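You operate a simulated robot arm through the tools that you are given. There is no shell and no other tool.

The job below is to be done with a simulated robot arm. You get a single attempt, and the scene is never put back.

## Task
Curve the cap's peak in the shaper, open the slide block again and lay the cap on the grey pad.
Fine: keep the block shut till the curve shows. Where these are worked on the way, their far stop is far enough and under half their travel is too little: yellow slide block.

Only the result counts: the job must be done as asked and must still hold three seconds after the hand-in. Knocking over, shifting, dropping, spilling or breaking anything else fails it. Lids that push on must go on centred and level and be pressed home; caps that screw on are set level and turned clockwise until they are tight.

## Robot
A 6-joint arm with a two-finger parallel gripper, fixed in place. Base frame: the origin is at the foot of the arm, x ahead of it, y to its left, z up; the work surface is at about z = 0.94. Lengths are in m, angles in degrees, forces in N, time in s.
With the tool pointing down near the work surface it reaches from about 0.22 to 0.62 m from the base axis. Its first joint turns from -66.0 to 66.0 degrees. Payload 2.7 kg.
The TCP is the grasp point between the finger pads, 0.023 m short of the fingertips. In the tool frame z runs along the fingers and y along their closing line. The gripper opens to 0.094 m. The fingers are 0.038 m wide and 0.01 m thick; the gripper's body (0.054 by 0.096 m) begins 0.039 m behind the TCP.
Orientation is that of the tool frame in the base frame, as a unit quaternion [x, y, z, w]. With the fingers straight down and closing along the base's y, the tool's x points along the base's -x, its y along +y and its z along -z.

## Interface
- The arm moves only by the tool arm_command. Its argument "targets" is a list of rows, each an object (a shift or turn left out is 0, a gripper value left out holds the last) with "jaw": the closure in counts, from 0 (fully open) to 255 (shut); "travel": the shift along the base's x, y, z in m, a list of three; "delta_rot": the turn, a rotation vector about the base's x, y, z in degrees, a list of three. In form: [{"jaw": jaw, "travel": [dx, dy, dz], "delta_rot": [ax, ay, az]}, ...]. A call has 1 to 20 rows; each row is the pose to reach, as a shift and turn from the pose commanded when the call began. Each row takes 0.2 s and may step no farther than 0.05 m and 8.6 degrees from the row before; otherwise, or with a gripper value out of range, the whole call is refused. Where a pose cannot be reached the arm comes as near as it can. A force on the tool above 40 N (or 10 N above the force at the start of the call, whichever is more), or a blocked arm, ends the call early, and 0.2 s more pass. The fingers move at their own pace (about 0.045 m/s each) and stop on an object; they squeeze with about 24 N. The grip force told is the motor's: it shows also when the fingers shut on nothing. Time passes only in rows, and 0.2 s behind the last, so rows that repeat a pose let the fingers close. The reply holds the time, the measured pose of the TCP, the force on the tool along the base axes, the opening and the grip force, in the units named above and with some noise, with the torque about the TCP (base axes, N m) and any sound that the robot's microphone picked up, and new pictures: "show" is both (left out), scene, wrist or none.
- Cameras (640 x 400 px; columns grow to the right, rows downward): "scene" is fixed at [0.0442, -0.4097, 1.4281]; the picture's right is [0.97, -0.25, 0.00], its down [-0.08, -0.31, -0.95] and it looks along [0.24, 0.92, -0.32] (base axes); focal length 332 px, centre (320, 200). "wrist" rides on the gripper at [0.086, 0.016, -0.074] in the tool frame; the picture's right is [-0.18, 0.98, 0.00], its down [-0.58, -0.11, -0.81] and it looks along [-0.79, -0.15, 0.59] (tool axes); focal length 243 px, centre (320, 200). There is no depth. A picture from a camera that has moved, and an enlarged one, comes with that camera's place and axes in the base frame and with its lens.
- zoom(camera, box): a new picture of the part [left, top, right, bottom] of that camera's present view, enlarged. The clock stands still meanwhile.
- job_done(): hands the job in; it is judged then, once.

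Nothing tells you positions but the pictures and the camera data. Unless the task says otherwise, let go and move clear before handing in.

The tools are called after "Emit:" by a JSON object that holds its "name" and its "arguments". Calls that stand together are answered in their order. arm_command: Moves the arm, as the interface text tells. Its arguments: {"type":"object","properties":{"targets":{"type":"array","items":{"type":"object","properties":{"jaw":{"type":"number"},"travel":{"type":"array","items":{"type":"number"}},"delta_rot":{"type":"array","items":{"type":"number"}}}}},"show":{"type":"string","enum":["both","scene","wrist","none"]}},"required":["targets"]} The other tools are called the same way: zoom (camera, box) takes an enlarged picture of a part of a camera's view; job_done () hands the job in.

At the start:

```text
time_s: 0.0
tool_pos: [0.3408, 0.0996, 1.321]
ee_rot: [-0.001, 1.0, 0.0, 0.0]
force: [-0.3, -1.3, 0.2]
torque: [0.04, -0.02, 0.0]
width: 0.0942
finger_force: 0.1
```

scene: 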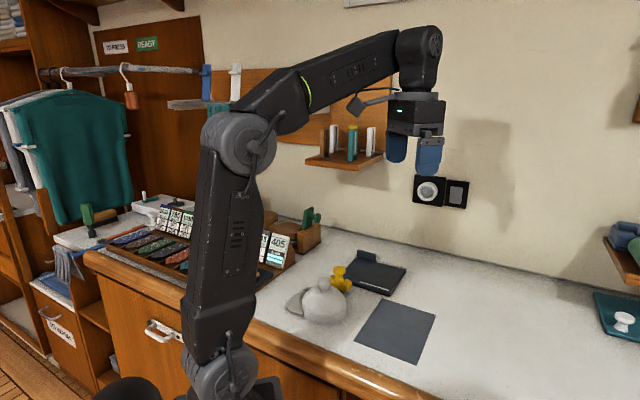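
wrist: 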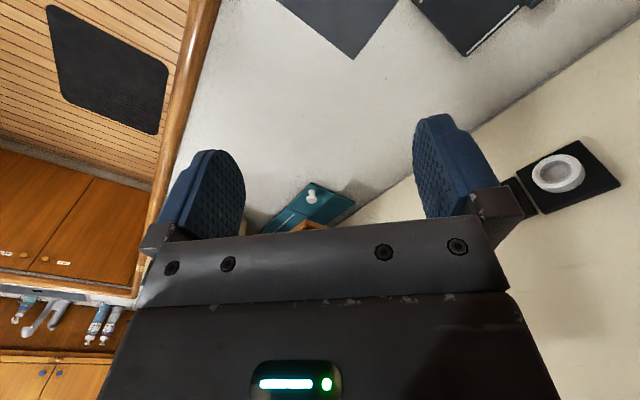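

I see a light grey cap on the counter with a yellow piece behind it, a dark device (probably the shaper) behind that, and a grey pad to the right. I'll zoom in before moving anything.

Emit:
{"name": "zoom", "arguments": {"camera": "scene", "box": [260, 220, 460, 370]}}

Emit:
{"name": "zoom", "arguments": {"camera": "scene", "box": [280, 240, 420, 330]}}

Emit:
{"name": "zoom", "arguments": {"camera": "wrist", "box": [240, 0, 560, 200]}}

```text
2.67 times, centred on (360, 295) of scene
camera zoom: at [0.0442, -0.4097, 1.4281], right [0.97, -0.25, 0.0], down [-0.08, -0.31, -0.95], along [0.24, 0.92, -0.32], focal length 885 px, centre (213, -53)
```

zoom: 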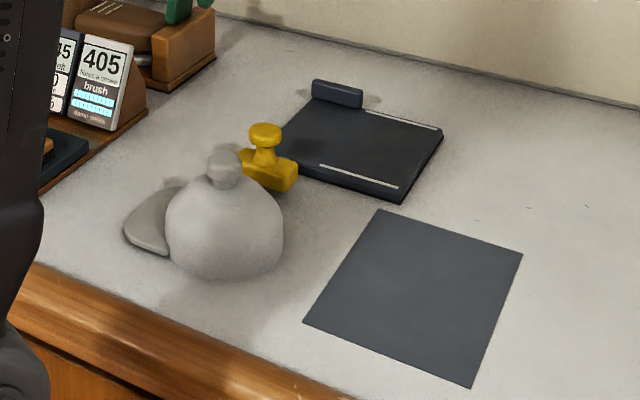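

```text
4.44 times, centred on (350, 285) of scene
camera zoom: at [0.0442, -0.4097, 1.4281], right [0.97, -0.25, 0.0], down [-0.08, -0.31, -0.95], along [0.24, 0.92, -0.32], focal length 1474 px, centre (187, -178)
```

zoom: 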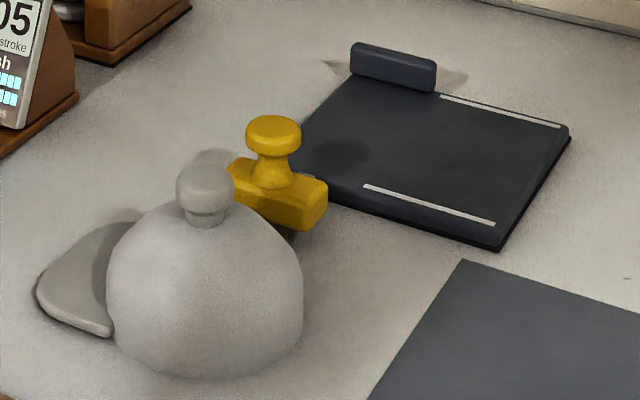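

```text
2.00 times, centred on (400, 100) of wrist
camera zoom: at [0.2548, 0.1168, 1.3948], right [0.18, 0.98, 0.0], down [0.58, -0.11, 0.81], along [0.79, -0.15, -0.59], focal length 485 px, centre (160, 400)
```

zoom: 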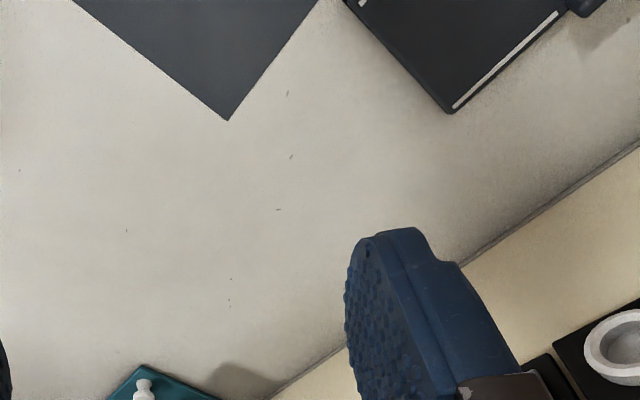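

The cap sits around (0.22, 0.22), the shaper plate around (0.38, 0.32) turned about 45°, and the yellow slide block is at its front-left edge. I'll turn the wrist so its camera looks toward the shaper for a better view.

Emit:
{"name": "arm_command", "arguments": {"targets": [{"jaw": 0, "delta_rot": [0, 0, 8], "travel": [0, -0.01, 0]}, {"delta_rot": [0, 0, 16], "travel": [0, -0.03, 0]}, {"delta_rot": [0, 0, 24], "travel": [0, -0.05, 0]}, {"delta_rot": [0, 0, 32], "travel": [0, -0.07, 0]}, {"delta_rot": [0, 0, 40], "travel": [0, -0.09, 0]}, {"delta_rot": [0, 0, 48], "travel": [0, -0.1, 0]}, {"delta_rot": [0, 0, 56], "travel": [0, -0.1, 0]}, {"delta_rot": [0, 0, 64], "travel": [0, -0.1, 0]}, {"delta_rot": [0, 0, 72], "travel": [0, -0.1, 0]}, {"delta_rot": [0, 0, 80], "travel": [0, -0.1, 0]}]}}

```text
time_s: 2.2
tool_pos: [0.3409, -0.0004, 1.3212]
ee_rot: [-0.644, 0.765, 0.0, 0.0]
force: [-0.4, -0.4, -0.3]
torque: [-0.01, 0.0, -0.02]
width: 0.094
finger_force: 0.1
camera wrist: at [0.3103, -0.0816, 1.3949], right [-0.94, 0.35, 0.0], down [0.21, 0.55, 0.81], along [0.28, 0.76, -0.59], focal length 243 px, centre (320, 200)
```

scene: 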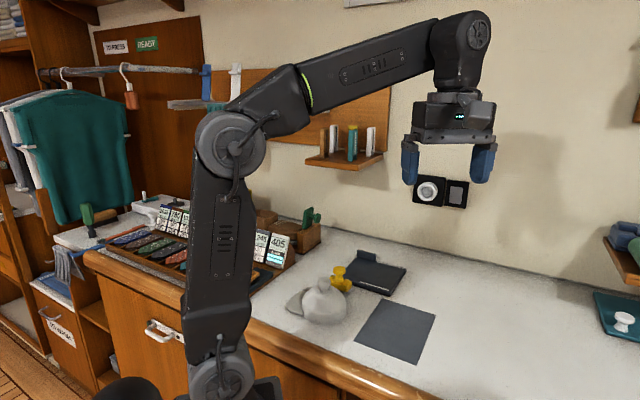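
wrist: 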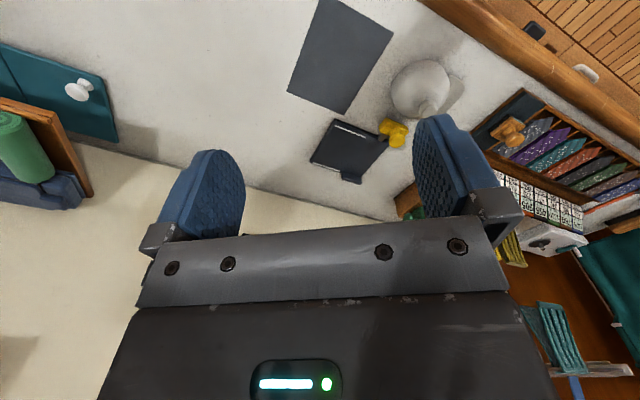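

From this side the cap, slide block, plate and pad are all in the wrist view. I'll enlarge that part.

Emit:
{"name": "zoom", "arguments": {"camera": "wrist", "box": [280, 40, 480, 190]}}

Emit:
{"name": "zoom", "arguments": {"camera": "wrist", "box": [300, 90, 430, 190]}}

```text
2.67 times, centred on (380, 115) of wrist
camera zoom: at [0.3103, -0.0816, 1.3949], right [-0.94, 0.35, 0.0], down [0.21, 0.55, 0.81], along [0.28, 0.76, -0.59], focal length 647 px, centre (160, 427)
```

zoom: 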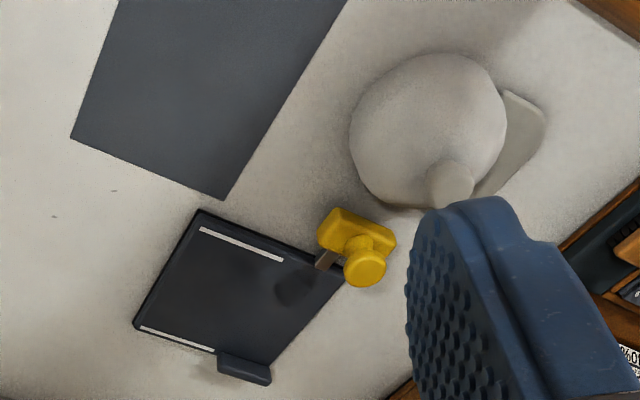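

```text
4.00 times, centred on (365, 140) of wrist
camera zoom: at [0.3103, -0.0816, 1.3949], right [-0.94, 0.35, 0.0], down [0.21, 0.55, 0.81], along [0.28, 0.76, -0.59], focal length 970 px, centre (140, 440)
```

zoom: 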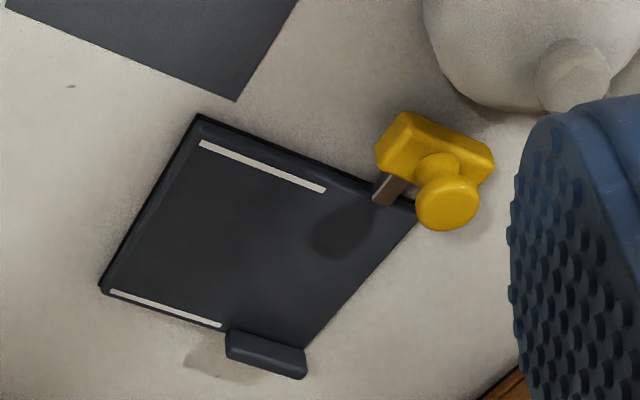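

The yellow block sits on a metal arm off the plate's front-left edge, facing the dark fixed stop on the opposite edge, so the peak goes between them. I'll move the camera closer for accurate geometry.

Emit:
{"name": "arm_command", "arguments": {"targets": [{"travel": [0.0, 0.04, -0.02]}, {"travel": [0.005, 0.08, -0.04]}, {"travel": [0.01, 0.12, -0.06]}, {"travel": [0.012, 0.16, -0.085]}, {"travel": [0.015, 0.19, -0.11]}, {"travel": [0.015, 0.2, -0.12]}]}}

Emit:
{"name": "zoom", "arguments": {"camera": "wrist", "box": [240, 0, 440, 180]}}

```text
time_s: 3.6
tool_pos: [0.3555, 0.1987, 1.2012]
ee_rot: [-0.643, 0.766, 0.0, 0.0]
force: [-0.5, 0.4, 0.2]
torque: [0.03, -0.02, 0.0]
width: 0.0939
finger_force: 0.1
camera wrist: at [0.3252, 0.1164, 1.2749], right [-0.94, 0.35, 0.0], down [0.21, 0.55, 0.81], along [0.28, 0.75, -0.59], focal length 243 px, centre (320, 200)
```

scene: 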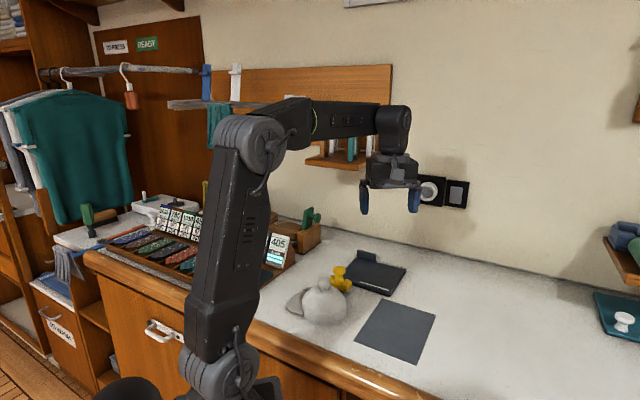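
wrist: 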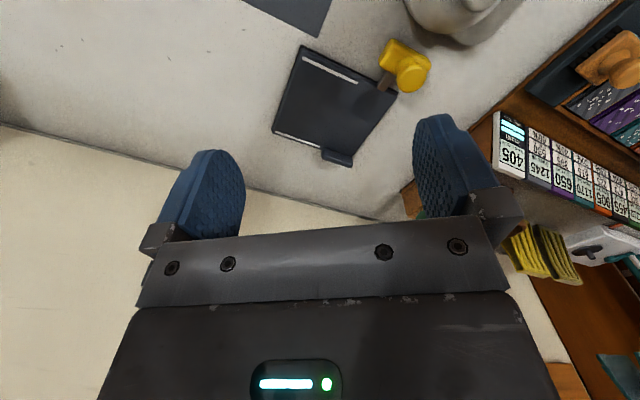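

```text
2.22 times, centred on (340, 90) of wrist
camera zoom: at [0.3252, 0.1164, 1.2749], right [-0.94, 0.35, 0.0], down [0.21, 0.55, 0.81], along [0.28, 0.75, -0.59], focal length 539 px, centre (276, 444)
```

zoom: 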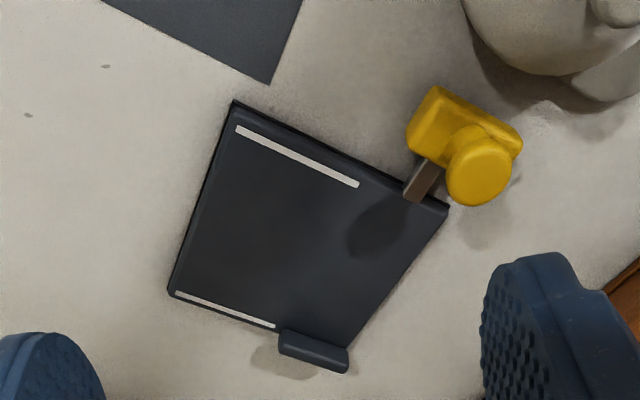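

I've got the plate at about (0.388, 0.329) at 45°, and the yellow knob near (0.277, 0.288, 0.994). Next I'll look closely at the cap.

Emit:
{"name": "arm_command", "arguments": {"targets": [{"travel": [-0.03, -0.03, 0.0]}, {"travel": [-0.06, -0.06, 0.0]}, {"travel": [-0.09, -0.09, 0]}, {"travel": [-0.09, -0.11, 0]}]}}

Emit:
{"name": "zoom", "arguments": {"camera": "wrist", "box": [220, 0, 460, 180]}}

```text
time_s: 4.6
tool_pos: [0.2641, 0.0892, 1.2034]
ee_rot: [-0.643, 0.766, -0.001, 0.0]
force: [1.0, -0.3, 0.8]
torque: [0.03, -0.01, 0.0]
width: 0.0941
finger_force: 0.1
camera wrist: at [0.2342, 0.0072, 1.2775], right [-0.94, 0.35, 0.0], down [0.21, 0.55, 0.81], along [0.28, 0.75, -0.59], focal length 243 px, centre (320, 200)
```

scene: 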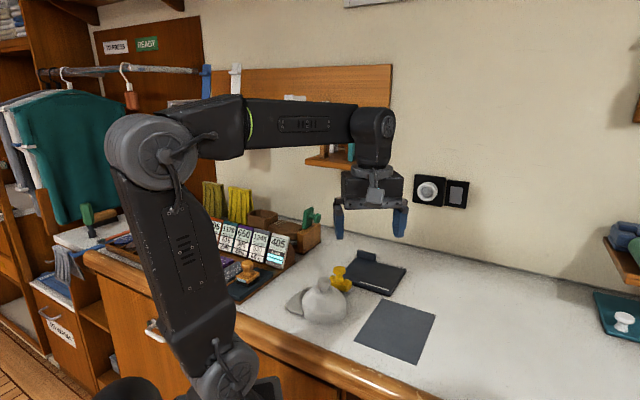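
wrist: 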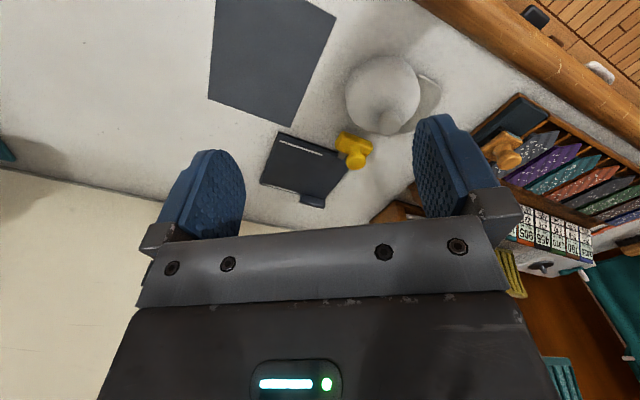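

```text
2.22 times, centred on (340, 90) of wrist
camera zoom: at [0.2342, 0.0072, 1.2775], right [-0.94, 0.35, 0.0], down [0.21, 0.55, 0.81], along [0.28, 0.75, -0.59], focal length 539 px, centre (276, 444)
```

zoom: 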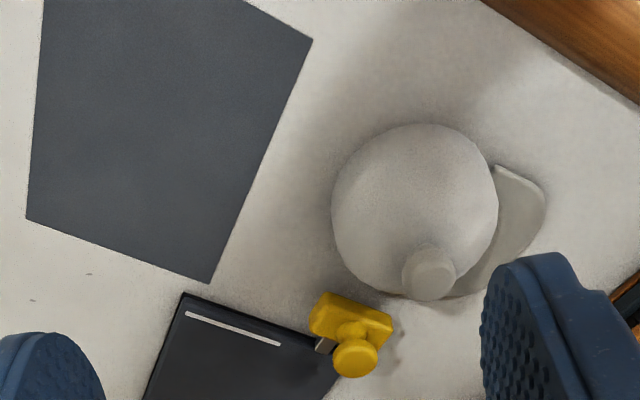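

The cap's button top is near (0.218, 0.220, 1.015) and its peak points at about 140°, so it needs only a small turn to fit the shaper. I'll turn the wrist to look along the slide direction and measure the blocks.

Emit:
{"name": "arm_command", "arguments": {"targets": [{"travel": [0.01, 0.03, 0.0], "delta_rot": [0, 0, -8]}, {"travel": [0.02, 0.06, 0.0], "delta_rot": [0, 0, -16]}, {"travel": [0.03, 0.09, 0], "delta_rot": [0, 0, -24]}, {"travel": [0.046, 0.11, 0], "delta_rot": [0, 0, -32]}, {"travel": [0.046, 0.11, 0], "delta_rot": [0, 0, -35]}]}}

Emit:
{"name": "zoom", "arguments": {"camera": "wrist", "box": [230, 0, 430, 125]}}

```text
time_s: 5.8
tool_pos: [0.3129, 0.201, 1.2024]
ee_rot: [-0.383, 0.924, 0.0, 0.0]
force: [-0.1, -0.4, -0.3]
torque: [0.01, -0.01, 0.03]
width: 0.0941
finger_force: 0.0
camera wrist: at [0.2404, 0.1517, 1.2761], right [-0.56, 0.83, 0.0], down [0.49, 0.33, 0.81], along [0.67, 0.45, -0.59], focal length 243 px, centre (320, 200)
```

scene: 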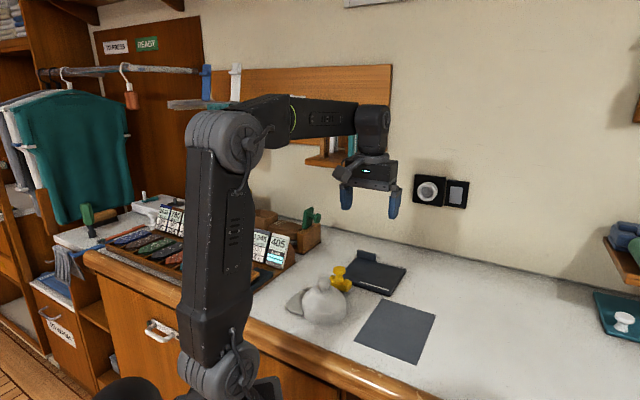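
wrist: 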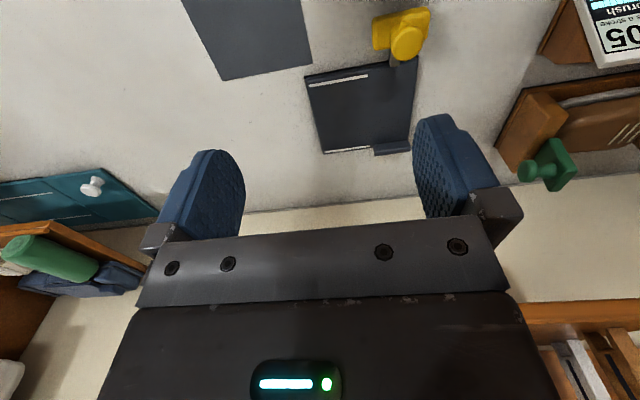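

```text
3.20 times, centred on (330, 62) of wrist
camera zoom: at [0.2404, 0.1517, 1.2761], right [-0.56, 0.83, 0.0], down [0.49, 0.33, 0.81], along [0.67, 0.45, -0.59], focal length 776 px, centre (288, 640)
```

zoom: 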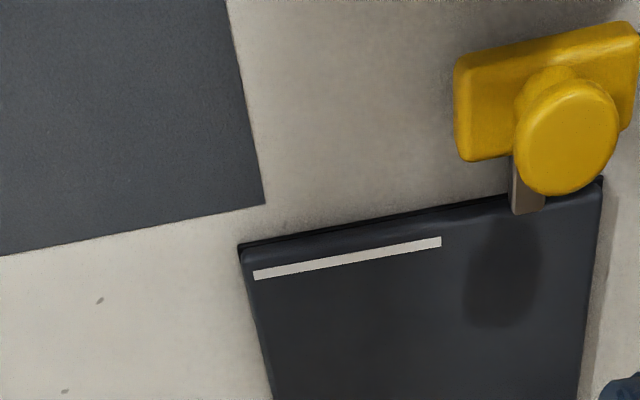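

The view along the slide is clear, and I'll zoom on the blocks for exact points.

Emit:
{"name": "zoom", "arguments": {"camera": "wrist", "box": [290, 0, 450, 165]}}

Emit:
{"name": "zoom", "arguments": {"camera": "wrist", "box": [360, 0, 450, 70]}}

Emit:
{"name": "zoom", "arguments": {"camera": "wrist", "box": [310, 110, 430, 170]}}

Emit:
{"name": "zoom", "arguments": {"camera": "scene", "box": [320, 240, 420, 310]}}

```text
2.42 times, centred on (370, 82) of wrist
camera zoom: at [0.2404, 0.1517, 1.2761], right [-0.56, 0.83, 0.0], down [0.49, 0.33, 0.81], along [0.67, 0.45, -0.59], focal length 588 px, centre (199, 485)
```

zoom: 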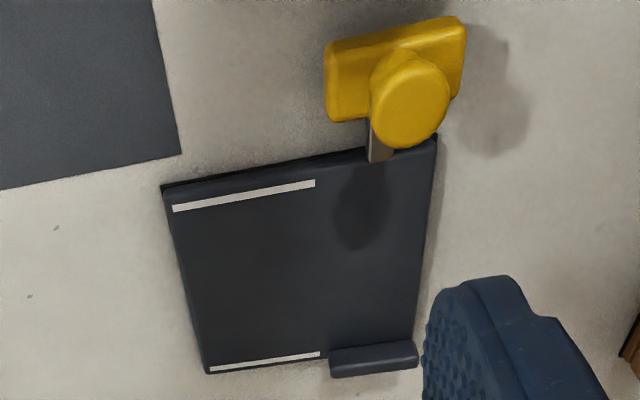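

```text
5.71 times, centred on (405, 35) of wrist
camera zoom: at [0.2404, 0.1517, 1.2761], right [-0.56, 0.83, 0.0], down [0.49, 0.33, 0.81], along [0.67, 0.45, -0.59], focal length 1386 px, centre (-166, 1143)
```

zoom: 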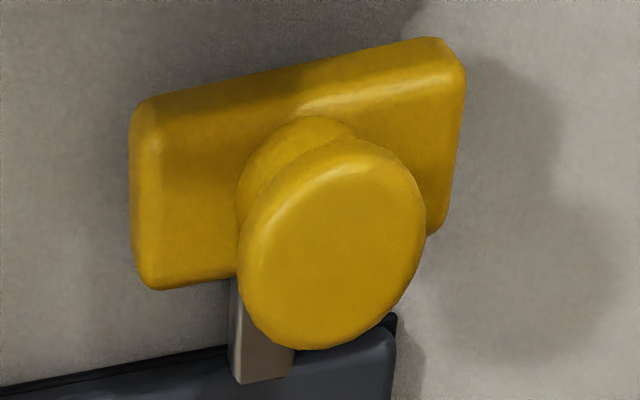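

```text
5.33 times, centred on (370, 140) of wrist
camera zoom: at [0.2404, 0.1517, 1.2761], right [-0.56, 0.83, 0.0], down [0.49, 0.33, 0.81], along [0.67, 0.45, -0.59], focal length 1294 px, centre (53, 520)
```

zoom: 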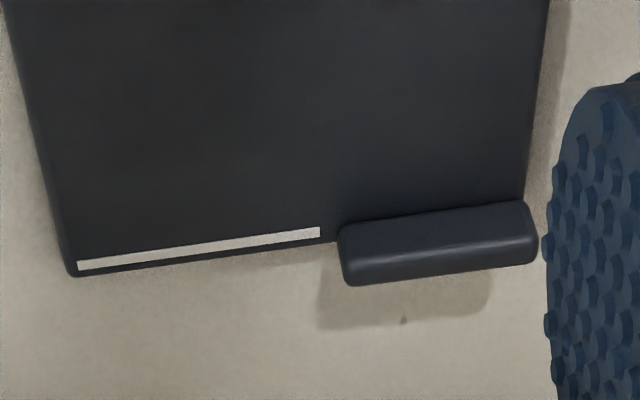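

```text
5.71 times, centred on (370, 275) of scene
camera zoom: at [0.0442, -0.4097, 1.4281], right [0.97, -0.25, 0.0], down [-0.08, -0.31, -0.95], along [0.24, 0.92, -0.32], focal length 1896 px, centre (34, -229)
```

zoom: 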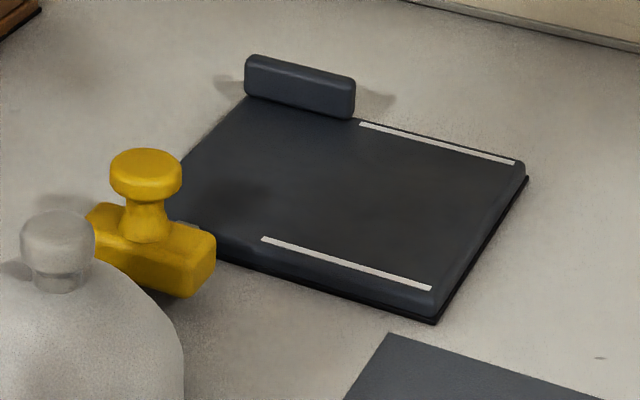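

The crown belongs at the centre of the stripes, about (0.410, 0.311), with the peak between the two blocks. I'll hover above the cap button and check alignment before gripping.

Emit:
{"name": "arm_command", "arguments": {"targets": [{"travel": [-0.03, 0.005, -0.03]}, {"travel": [-0.06, 0.01, -0.06]}, {"travel": [-0.085, 0.015, -0.09]}, {"travel": [-0.094, 0.017, -0.12]}, {"travel": [-0.094, 0.017, -0.12]}]}}

Emit:
{"name": "zoom", "arguments": {"camera": "wrist", "box": [160, 0, 520, 225]}}

Emit:
{"name": "zoom", "arguments": {"camera": "scene", "box": [260, 220, 400, 330]}}

```text
time_s: 7.0
tool_pos: [0.2194, 0.217, 1.0812]
ee_rot: [-0.383, 0.924, 0.0, 0.0]
force: [0.3, 0.1, 0.2]
torque: [0.02, 0.01, -0.03]
width: 0.094
finger_force: 0.1
camera wrist: at [0.1473, 0.1682, 1.1552], right [-0.56, 0.83, 0.0], down [0.49, 0.33, 0.81], along [0.67, 0.46, -0.59], focal length 243 px, centre (320, 200)
```

scene: 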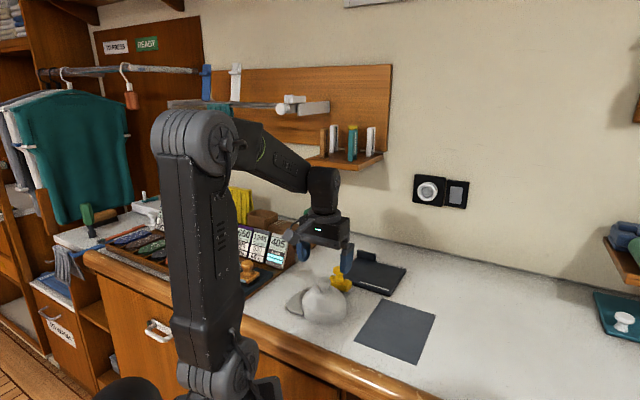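
wrist: 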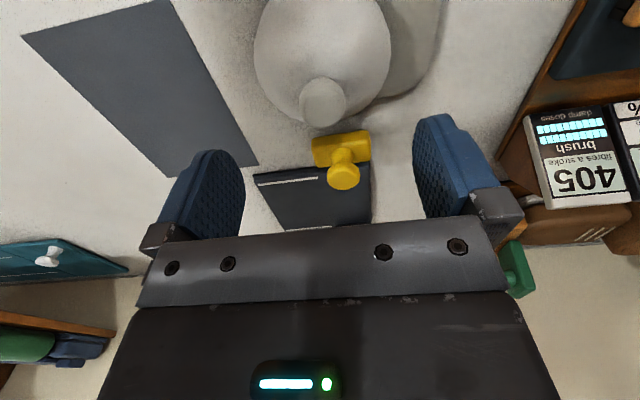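

```text
1.78 times, centred on (340, 112) of wrist
camera zoom: at [0.1473, 0.1682, 1.1552], right [-0.56, 0.83, 0.0], down [0.49, 0.33, 0.81], along [0.67, 0.46, -0.59], focal length 431 px, centre (284, 356)
```

zoom: 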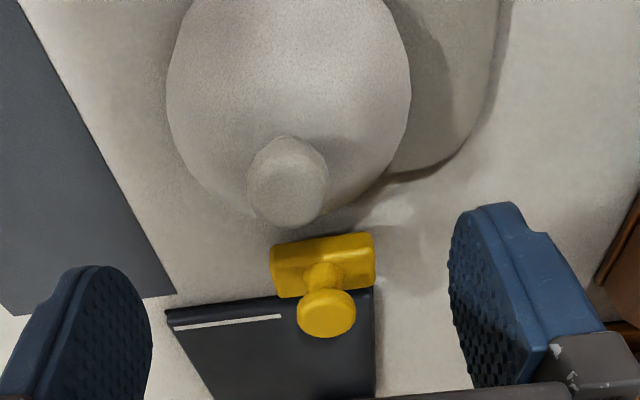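

```text
3.64 times, centred on (330, 275) of scene
camera zoom: at [0.0442, -0.4097, 1.4281], right [0.97, -0.25, 0.0], down [-0.08, -0.31, -0.95], along [0.24, 0.92, -0.32], focal length 1206 px, centre (284, -73)
```

zoom: 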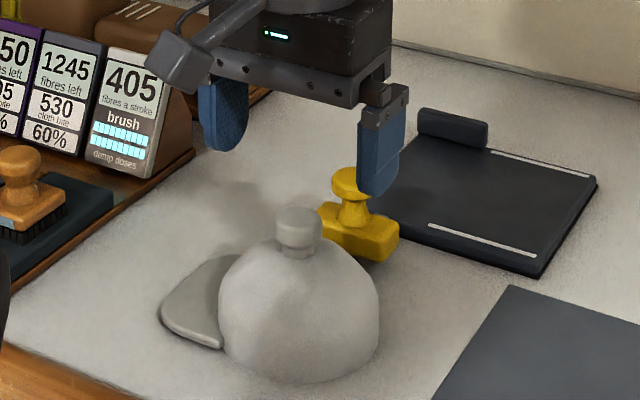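

The button projects right under the grasp point, so the alignment is good. I'll descend to z ≈ 1.016 and close on the button.

Emit:
{"name": "arm_command", "arguments": {"targets": [{"travel": [0, 0, -0.02]}, {"travel": [0, 0, -0.04]}, {"travel": [0, 0, -0.055]}, {"travel": [0, 0, -0.064]}, {"travel": [0, 0, -0.064]}]}}

Emit:
{"name": "zoom", "arguments": {"camera": "scene", "box": [260, 220, 400, 330]}}

```text
time_s: 8.2
tool_pos: [0.2196, 0.2175, 1.0182]
ee_rot: [-0.383, 0.924, -0.001, 0.0]
force: [0.2, -0.6, 0.3]
torque: [-0.02, -0.02, 0.01]
width: 0.0941
finger_force: 0.1
camera wrist: at [0.1461, 0.1678, 1.0911], right [-0.57, 0.82, 0.0], down [0.49, 0.33, 0.81], along [0.67, 0.46, -0.59], focal length 243 px, centre (320, 200)
```

scene: 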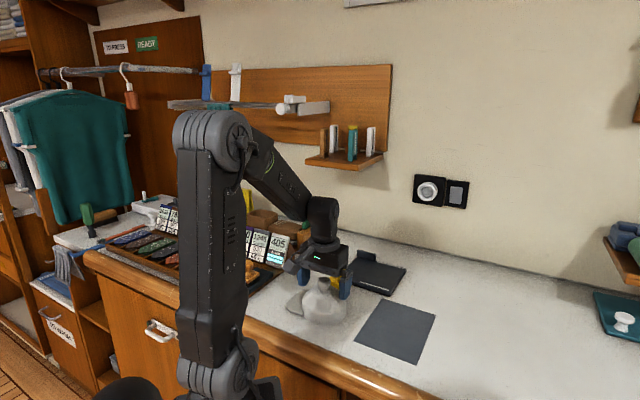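
wrist: 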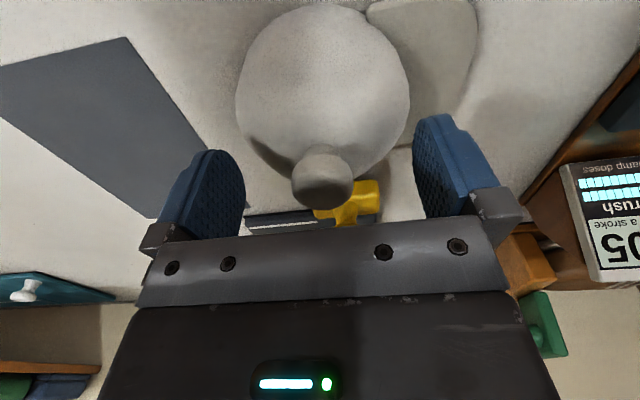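

```text
3.64 times, centred on (330, 275) of scene
camera zoom: at [0.0442, -0.4097, 1.4281], right [0.97, -0.25, 0.0], down [-0.08, -0.31, -0.95], along [0.24, 0.92, -0.32], focal length 1206 px, centre (284, -73)
```

zoom: 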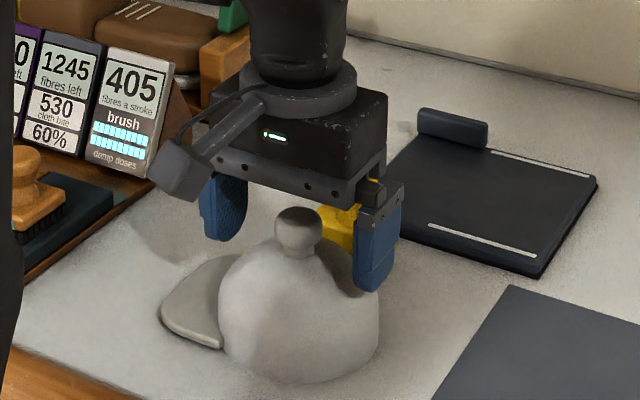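

The fingers straddle the button cleanly with no contact force. Closing now.

Emit:
{"name": "arm_command", "arguments": {"targets": [{"jaw": 255}, {"jaw": 255}, {"jaw": 255}, {"jaw": 255}, {"jaw": 255}, {"jaw": 255}]}}

```text
time_s: 9.6
tool_pos: [0.2182, 0.2172, 1.0176]
ee_rot: [-0.383, 0.924, 0.0, 0.001]
force: [-2.3, -0.8, 11.4]
torque: [-0.01, 0.08, 0.01]
width: 0.0431
finger_force: 24.2
camera wrist: at [0.1461, 0.1678, 1.0918], right [-0.57, 0.82, 0.0], down [0.49, 0.33, 0.81], along [0.67, 0.46, -0.59], focal length 243 px, centre (320, 200)
```

scene: 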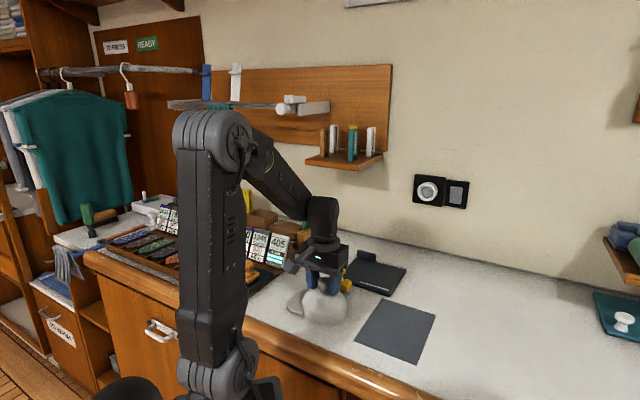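
wrist: 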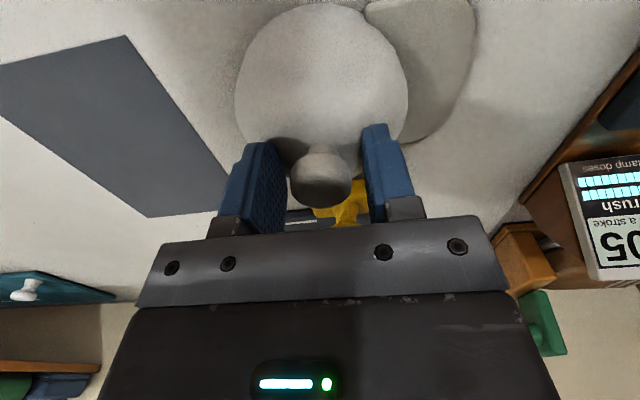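

The fingers stopped at 0.043 m with an upward force, so the tips are touching the dome rather than gripping the button. I'll open a little, rise about 7 mm and close again.

Emit:
{"name": "arm_command", "arguments": {"targets": [{"jaw": 90}, {"jaw": 90}, {"jaw": 90, "travel": [0, 0, 0.007]}, {"jaw": 90, "travel": [0, 0, 0.007]}, {"jaw": 255, "travel": [0, 0, 0.007]}, {"jaw": 255, "travel": [0, 0, 0.007]}, {"jaw": 255, "travel": [0, 0, 0.007]}, {"jaw": 255, "travel": [0, 0, 0.007]}, {"jaw": 255, "travel": [0, 0, 0.007]}]}}

Emit:
{"name": "zoom", "arguments": {"camera": "wrist", "box": [200, 0, 500, 240]}}

Emit:
{"name": "zoom", "arguments": {"camera": "scene", "box": [270, 230, 380, 330]}}

```text
time_s: 11.6
tool_pos: [0.2167, 0.2169, 1.0255]
ee_rot: [-0.383, 0.924, -0.001, 0.0]
force: [0.0, 0.0, 1.5]
torque: [0.0, -0.04, -0.01]
width: 0.0289
finger_force: 23.9
camera wrist: at [0.1456, 0.1676, 1.0987], right [-0.57, 0.82, 0.0], down [0.49, 0.33, 0.81], along [0.67, 0.46, -0.59], focal length 243 px, centre (320, 200)
```

scene: 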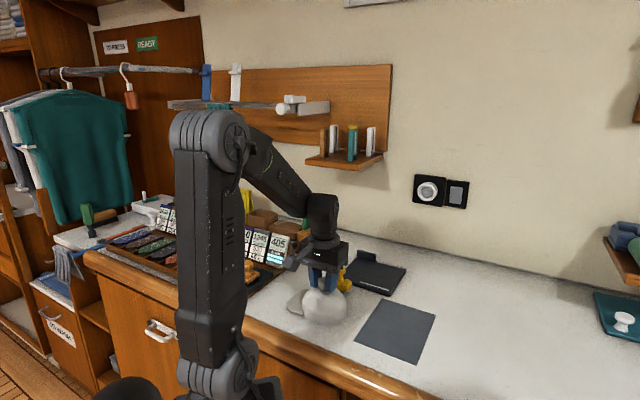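
wrist: 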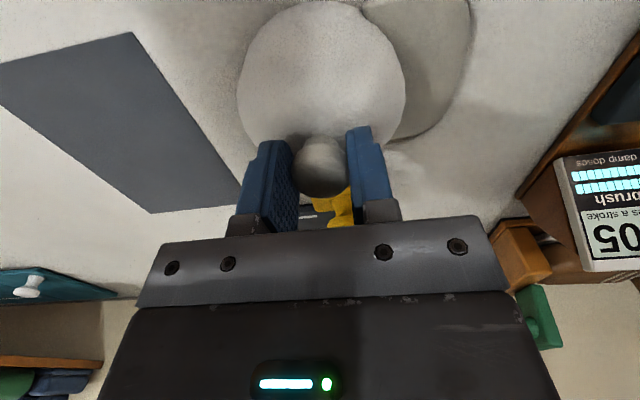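

```text
1.67 times, centred on (350, 120) of wrist
camera zoom: at [0.1456, 0.1676, 1.0987], right [-0.57, 0.82, 0.0], down [0.49, 0.33, 0.81], along [0.67, 0.46, -0.59], focal length 404 px, centre (270, 333)
```

zoom: 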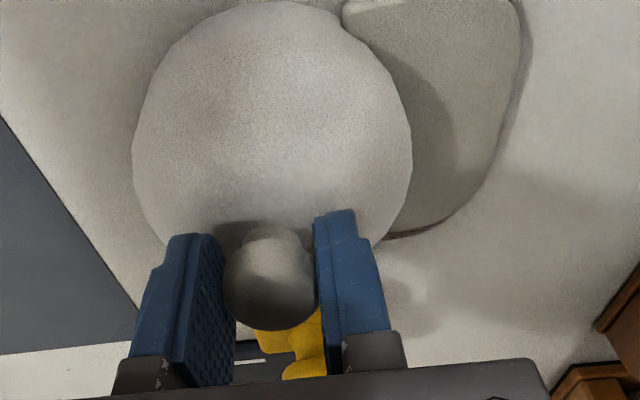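

```text
4.00 times, centred on (325, 280) of scene
camera zoom: at [0.0441, -0.4097, 1.4281], right [0.97, -0.25, 0.0], down [-0.08, -0.31, -0.95], along [0.24, 0.92, -0.32], focal length 1327 px, centre (300, -120)
```

zoom: 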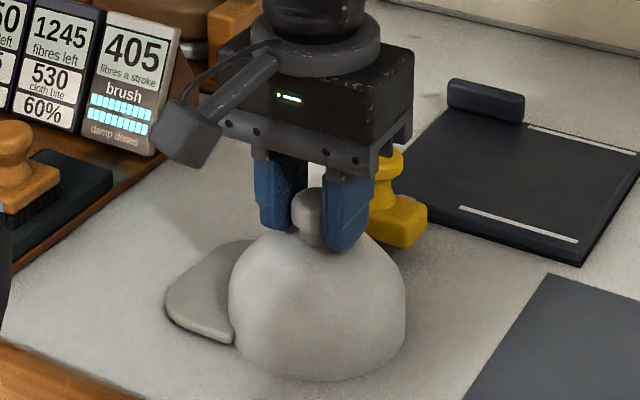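

The button is now gripped at 0.029 m with full force. I'll lift straight up and check that the cap hangs level.

Emit:
{"name": "arm_command", "arguments": {"targets": [{"travel": [0, 0, 0.01]}, {"travel": [0, 0, 0.03]}, {"travel": [0, 0, 0.055]}, {"travel": [0, 0, 0.08]}, {"travel": [0, 0, 0.08]}]}}

Emit:
{"name": "zoom", "arguments": {"camera": "scene", "box": [270, 200, 420, 320]}}

```text
time_s: 12.8
tool_pos: [0.2188, 0.2175, 1.105]
ee_rot: [-0.382, 0.924, 0.0, 0.0]
force: [-0.1, -0.5, -0.5]
torque: [0.01, 0.02, 0.01]
width: 0.0286
finger_force: 23.9
camera wrist: at [0.1463, 0.1671, 1.1785], right [-0.57, 0.82, 0.0], down [0.49, 0.33, 0.81], along [0.67, 0.46, -0.59], focal length 243 px, centre (320, 200)
```

scene: 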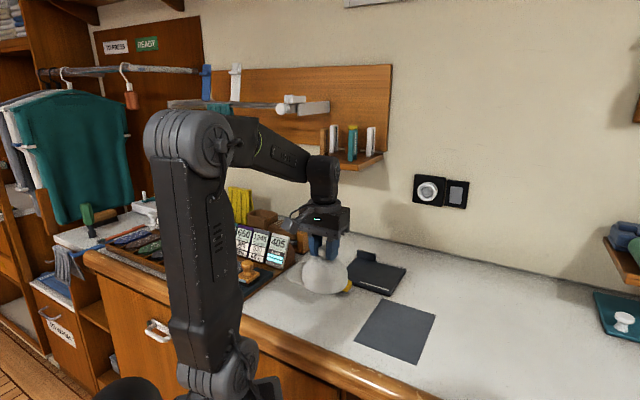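
wrist: 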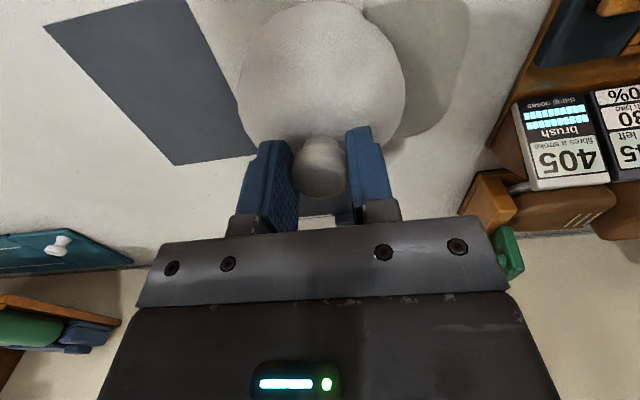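

```text
3.33 times, centred on (345, 260) of scene
camera zoom: at [0.0442, -0.4097, 1.4281], right [0.97, -0.25, 0.0], down [-0.08, -0.31, -0.95], along [0.24, 0.92, -0.32], focal length 1106 px, centre (237, 0)
```

zoom: 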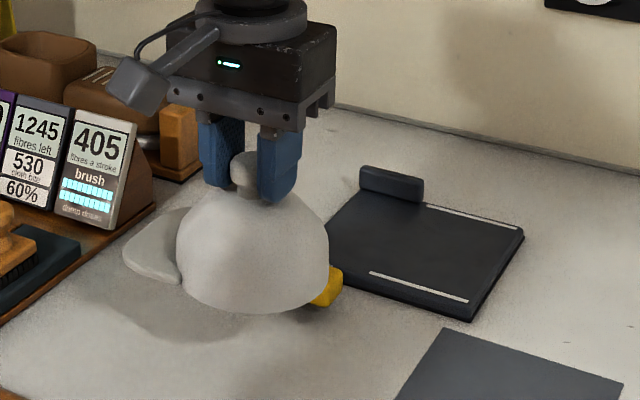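

The cap is up and looks level. I'll carry it over the shaper.

Emit:
{"name": "arm_command", "arguments": {"targets": [{"travel": [0.02, 0.01, 0.01]}, {"travel": [0.055, 0.028, 0.01]}, {"travel": [0.095, 0.048, 0.01]}, {"travel": [0.135, 0.068, 0.01]}, {"travel": [0.17, 0.086, 0.005]}, {"travel": [0.19, 0.096, 0.0]}, {"travel": [0.19, 0.096, 0.0]}]}}

Emit:
{"name": "zoom", "arguments": {"camera": "scene", "box": [310, 200, 430, 310]}}

Emit:
{"name": "zoom", "arguments": {"camera": "wrist", "box": [200, 0, 500, 240]}}

```text
time_s: 14.4
tool_pos: [0.4085, 0.3124, 1.1026]
ee_rot: [-0.382, 0.924, 0.0, 0.0]
force: [-0.3, 0.1, -0.1]
torque: [-0.02, 0.06, -0.01]
width: 0.0283
finger_force: 24.2
camera wrist: at [0.3366, 0.2626, 1.1768], right [-0.57, 0.82, 0.0], down [0.49, 0.33, 0.81], along [0.67, 0.46, -0.59], focal length 243 px, centre (320, 200)
```

scene: 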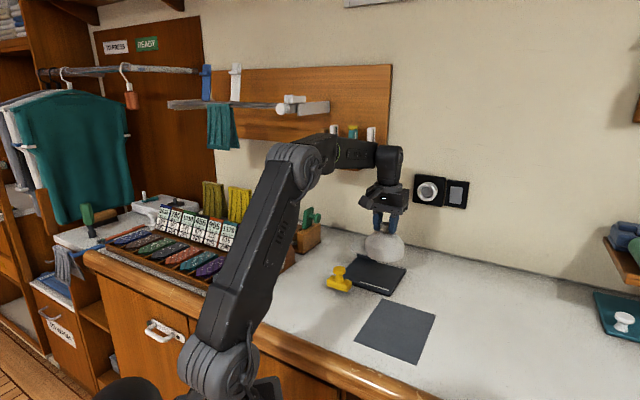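
wrist: 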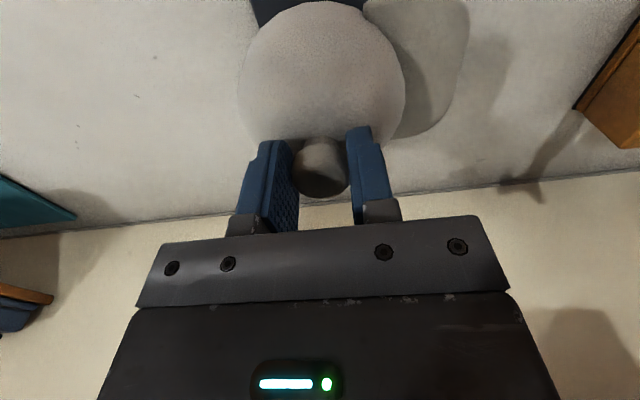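

```text
3.64 times, centred on (370, 255) of scene
camera zoom: at [0.0442, -0.4097, 1.4281], right [0.97, -0.25, 0.0], down [-0.08, -0.31, -0.95], along [0.24, 0.92, -0.32], focal length 1206 px, centre (138, 0)
```

zoom: 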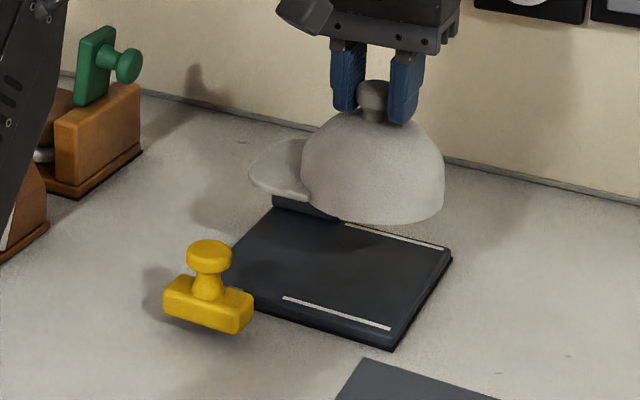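

```text
1.67 times, centred on (350, 120) of wrist
camera zoom: at [0.3366, 0.2626, 1.1768], right [-0.57, 0.82, 0.0], down [0.49, 0.33, 0.81], along [0.67, 0.46, -0.59], focal length 404 px, centre (270, 333)
```

zoom: 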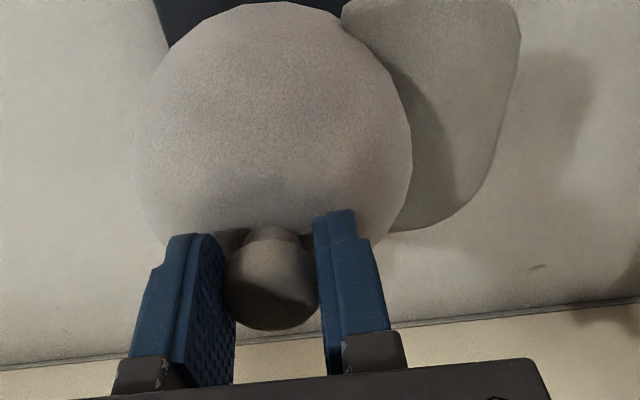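

The cap is over the stripes with its peak axis at about 136°, which is within a degree of the plate. I'll lower it gently onto the plate.

Emit:
{"name": "arm_command", "arguments": {"targets": [{"travel": [-0.0005, 0, -0.02]}, {"travel": [-0.0005, 0, -0.04]}, {"travel": [-0.0005, 0, -0.053], "delta_rot": [0, 0, -1]}, {"travel": [-0.0005, 0, -0.06], "delta_rot": [0, 0, -1]}, {"travel": [-0.0005, 0, -0.06], "delta_rot": [0, 0, -1]}]}}

Emit:
{"name": "zoom", "arguments": {"camera": "scene", "box": [320, 220, 430, 310]}}

```text
time_s: 15.6
tool_pos: [0.4072, 0.3127, 1.0433]
ee_rot: [-0.376, 0.927, 0.001, 0.001]
force: [1.0, 0.5, -1.6]
torque: [-0.04, -0.03, -0.04]
width: 0.0285
finger_force: 24.0
camera wrist: at [0.3349, 0.2648, 1.1174], right [-0.55, 0.83, 0.0], down [0.49, 0.33, 0.81], along [0.67, 0.44, -0.59], focal length 243 px, centre (320, 200)
```

scene: 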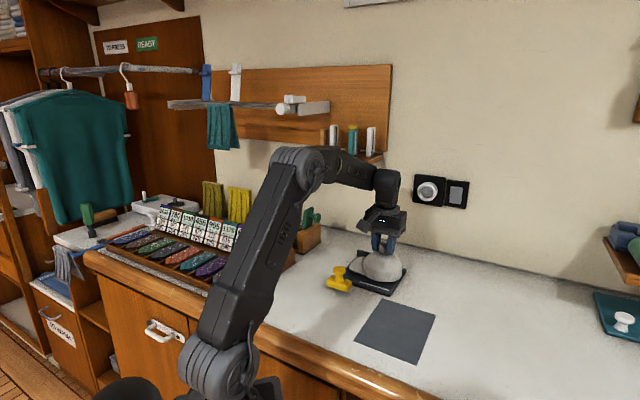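
wrist: 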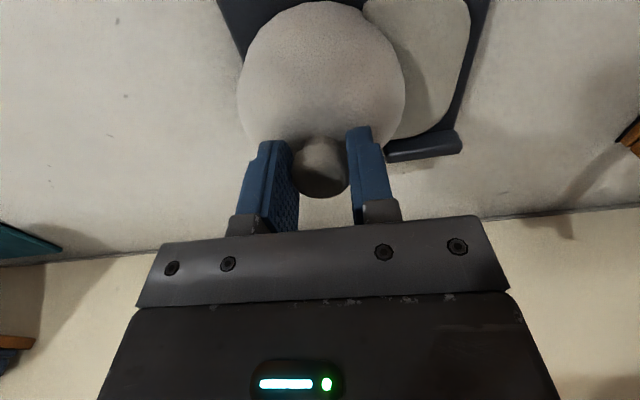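

```text
4.44 times, centred on (375, 265) of scene
camera zoom: at [0.0442, -0.4097, 1.4281], right [0.97, -0.25, 0.0], down [-0.08, -0.31, -0.95], along [0.24, 0.92, -0.32], focal length 1474 px, centre (76, -89)
```

zoom: 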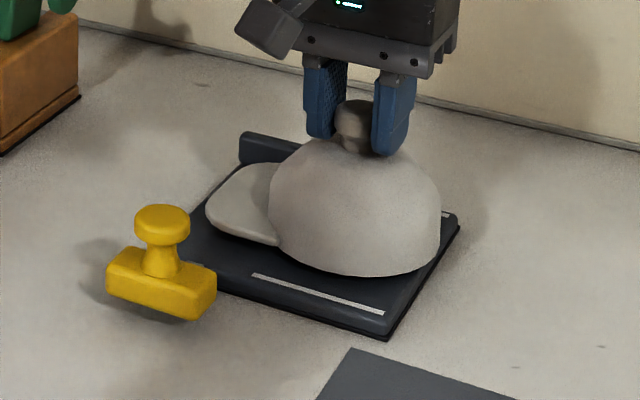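

The cap is just above the plate and the peak lies in the channel before the dark wall. I'll check the clearance up close before setting it down.

Emit:
{"name": "zoom", "arguments": {"camera": "wrist", "box": [300, 0, 520, 180]}}

Emit:
{"name": "arm_command", "arguments": {"targets": [{"travel": [0, 0, -0.002]}, {"travel": [0, 0, -0.004]}, {"travel": [0, 0, -0.006]}, {"travel": [0, 0, -0.007]}], "show": "none"}}

```text
2.22 times, centred on (410, 90) of wrist
camera zoom: at [0.3349, 0.2648, 1.1174], right [-0.55, 0.83, 0.0], down [0.49, 0.33, 0.81], along [0.67, 0.44, -0.59], focal length 539 px, centre (120, 444)
```

zoom: 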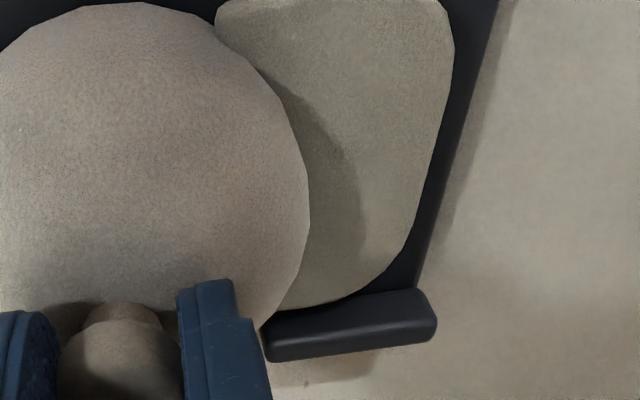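

```text
time_s: 16.6
tool_pos: [0.406, 0.3129, 1.0377]
ee_rot: [-0.375, 0.927, 0.0, 0.001]
force: [0.4, 0.3, -0.2]
torque: [0.02, 0.0, 0.0]
width: 0.0285
finger_force: 24.0
```

The peak is aligned with the plate and clears the dark wall by about 15 mm. I felt no contact yet, so I'll continue down in 1 mm steps.

Emit:
{"name": "arm_command", "arguments": {"targets": [{"travel": [0.001, 0, -0.001]}, {"travel": [0.001, 0, -0.002]}], "show": "none"}}

```text
time_s: 17.2
tool_pos: [0.4081, 0.3122, 1.0379]
ee_rot: [-0.375, 0.927, 0.0, 0.001]
force: [-5.1, -3.6, 13.6]
torque: [-0.21, 0.29, 0.06]
width: 0.0284
finger_force: 24.1
```

Contact with the plate shows at about z = 1.038. I'll ease off slightly and open the fingers.

Emit:
{"name": "arm_command", "arguments": {"targets": [{"travel": [0.0, 0, 0.0015]}, {"travel": [0.0, 0, 0.002], "jaw": 255}, {"travel": [0, 0, 0.002], "jaw": 150}, {"travel": [0, 0, 0.002], "jaw": 60}, {"travel": [0, 0, 0.002], "jaw": 0}, {"travel": [0, 0, 0.002], "jaw": 0}, {"travel": [0, 0, 0.002], "jaw": 0}]}}

Emit:
{"name": "zoom", "arguments": {"camera": "scene", "box": [320, 220, 430, 310]}}

```text
time_s: 18.8
tool_pos: [0.4083, 0.313, 1.0383]
ee_rot: [-0.374, 0.927, 0.0, 0.0]
force: [0.4, -0.1, -0.1]
torque: [0.01, 0.0, -0.02]
width: 0.094
finger_force: 0.0
camera wrist: at [0.3349, 0.2652, 1.1109], right [-0.55, 0.83, 0.0], down [0.49, 0.33, 0.81], along [0.67, 0.44, -0.59], focal length 243 px, centre (320, 200)
```

scene: 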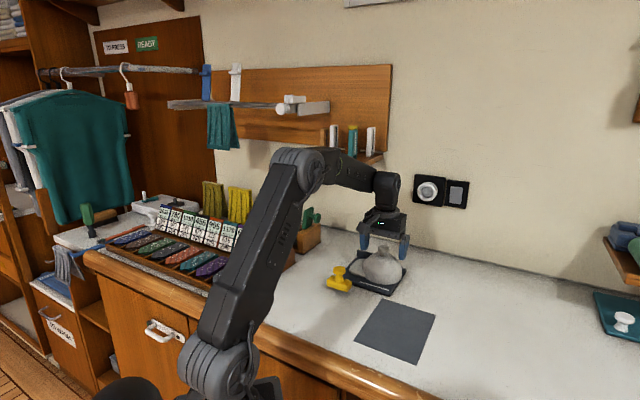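
wrist: 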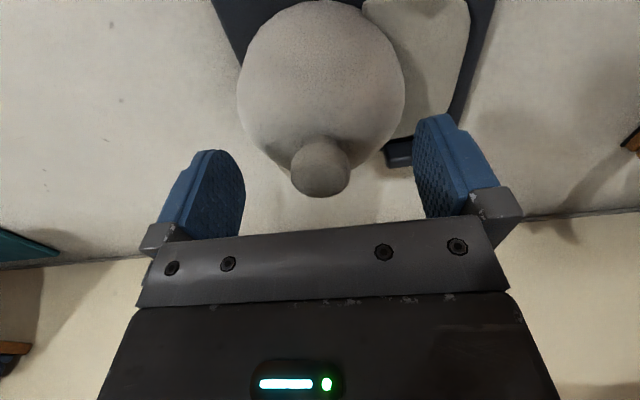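

```text
4.44 times, centred on (375, 265) of scene
camera zoom: at [0.0442, -0.4097, 1.4281], right [0.97, -0.25, 0.0], down [-0.08, -0.31, -0.95], along [0.24, 0.92, -0.32], focal length 1474 px, centre (76, -89)
```

zoom: 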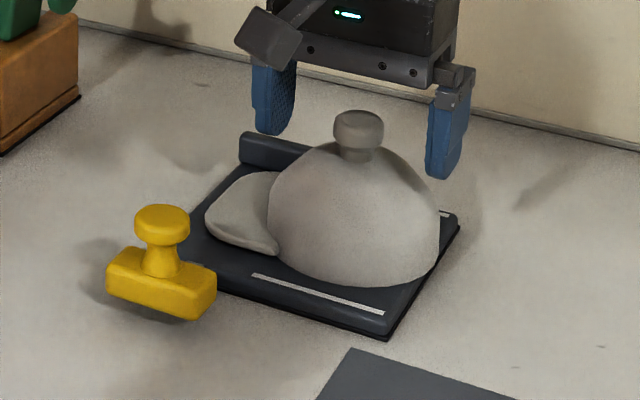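

The cap sits level on the plate with the peak between the blocks. I'll rise, turn the gripper so it closes along the slide direction with the camera facing the peak, and hover over the yellow knob near (0.277, 0.287).

Emit:
{"name": "arm_command", "arguments": {"targets": [{"travel": [0, 0, 0.03], "jaw": 0}, {"travel": [0, 0, 0.07], "delta_rot": [0, 0, -8]}, {"travel": [-0.03, -0.006, 0.09], "delta_rot": [0, 0, -16]}, {"travel": [-0.06, -0.012, 0.09], "delta_rot": [0, 0, -24]}, {"travel": [-0.09, -0.018, 0.09], "delta_rot": [0, 0, -32]}, {"travel": [-0.12, -0.024, 0.09], "delta_rot": [0, 0, -40]}, {"travel": [-0.1313, -0.0256, 0.09], "delta_rot": [0, 0, -48]}, {"travel": [-0.1313, -0.0256, 0.09], "delta_rot": [0, 0, -56]}, {"travel": [-0.1313, -0.0256, 0.09], "delta_rot": [0, 0, -64]}, {"travel": [-0.1313, -0.0256, 0.09], "delta_rot": [0, 0, -72]}, {"travel": [-0.1313, -0.0256, 0.08], "delta_rot": [0, 0, -80]}, {"travel": [-0.1313, -0.0256, 0.07], "delta_rot": [0, 0, -88]}, {"travel": [-0.1313, -0.0256, 0.07], "delta_rot": [0, 0, -89]}]}}

Emit:
{"name": "zoom", "arguments": {"camera": "wrist", "box": [180, 0, 580, 240]}}

Emit:
{"name": "zoom", "arguments": {"camera": "scene", "box": [300, 210, 430, 310]}}

```text
time_s: 21.6
tool_pos: [0.2758, 0.2869, 1.1058]
ee_rot: [0.384, 0.923, 0.0, 0.0]
force: [0.5, -0.3, 0.6]
torque: [0.03, -0.04, 0.02]
width: 0.0941
finger_force: 0.1
camera wrist: at [0.2275, 0.361, 1.1804], right [0.83, 0.56, 0.0], down [0.33, -0.49, 0.81], along [0.45, -0.67, -0.59], focal length 243 px, centre (320, 200)
```

scene: 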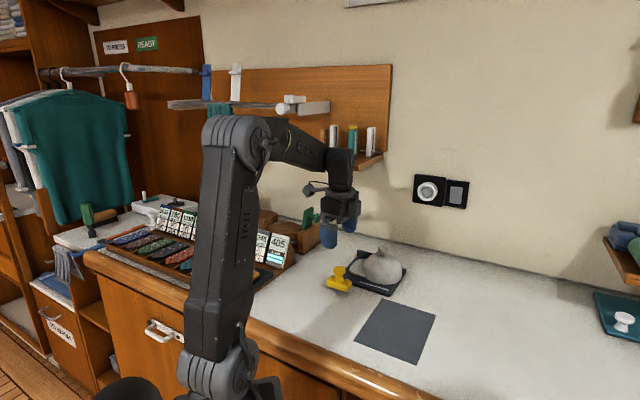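
wrist: 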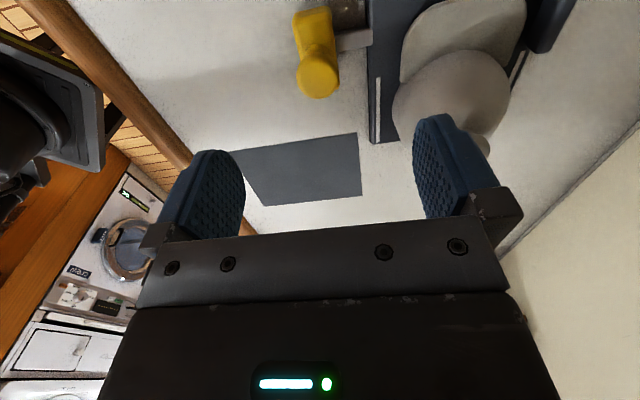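

```text
1.60 times, centred on (380, 120) of wrist
camera zoom: at [0.2275, 0.361, 1.1804], right [0.83, 0.56, 0.0], down [0.33, -0.49, 0.81], along [0.45, -0.67, -0.59], focal length 388 px, centre (224, 328)
```

zoom: 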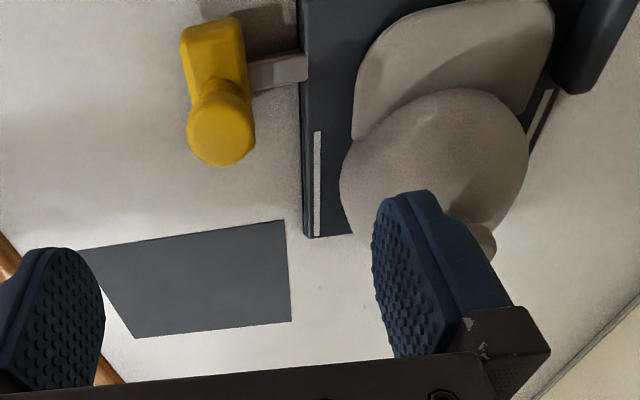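

```text
4.00 times, centred on (365, 260) of scene
camera zoom: at [0.0442, -0.4097, 1.4281], right [0.97, -0.25, 0.0], down [-0.08, -0.31, -0.95], along [0.24, 0.92, -0.32], focal length 1327 px, centre (140, -40)
```

zoom: 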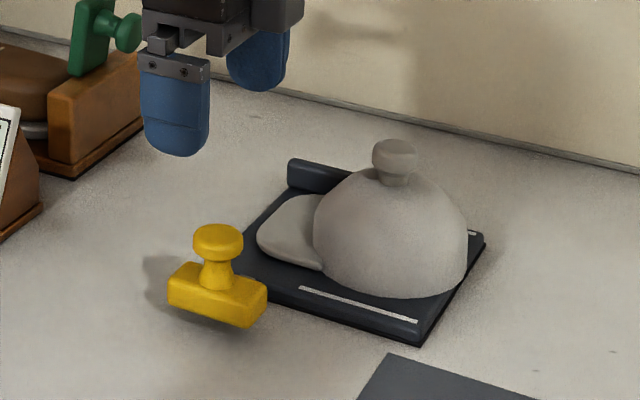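

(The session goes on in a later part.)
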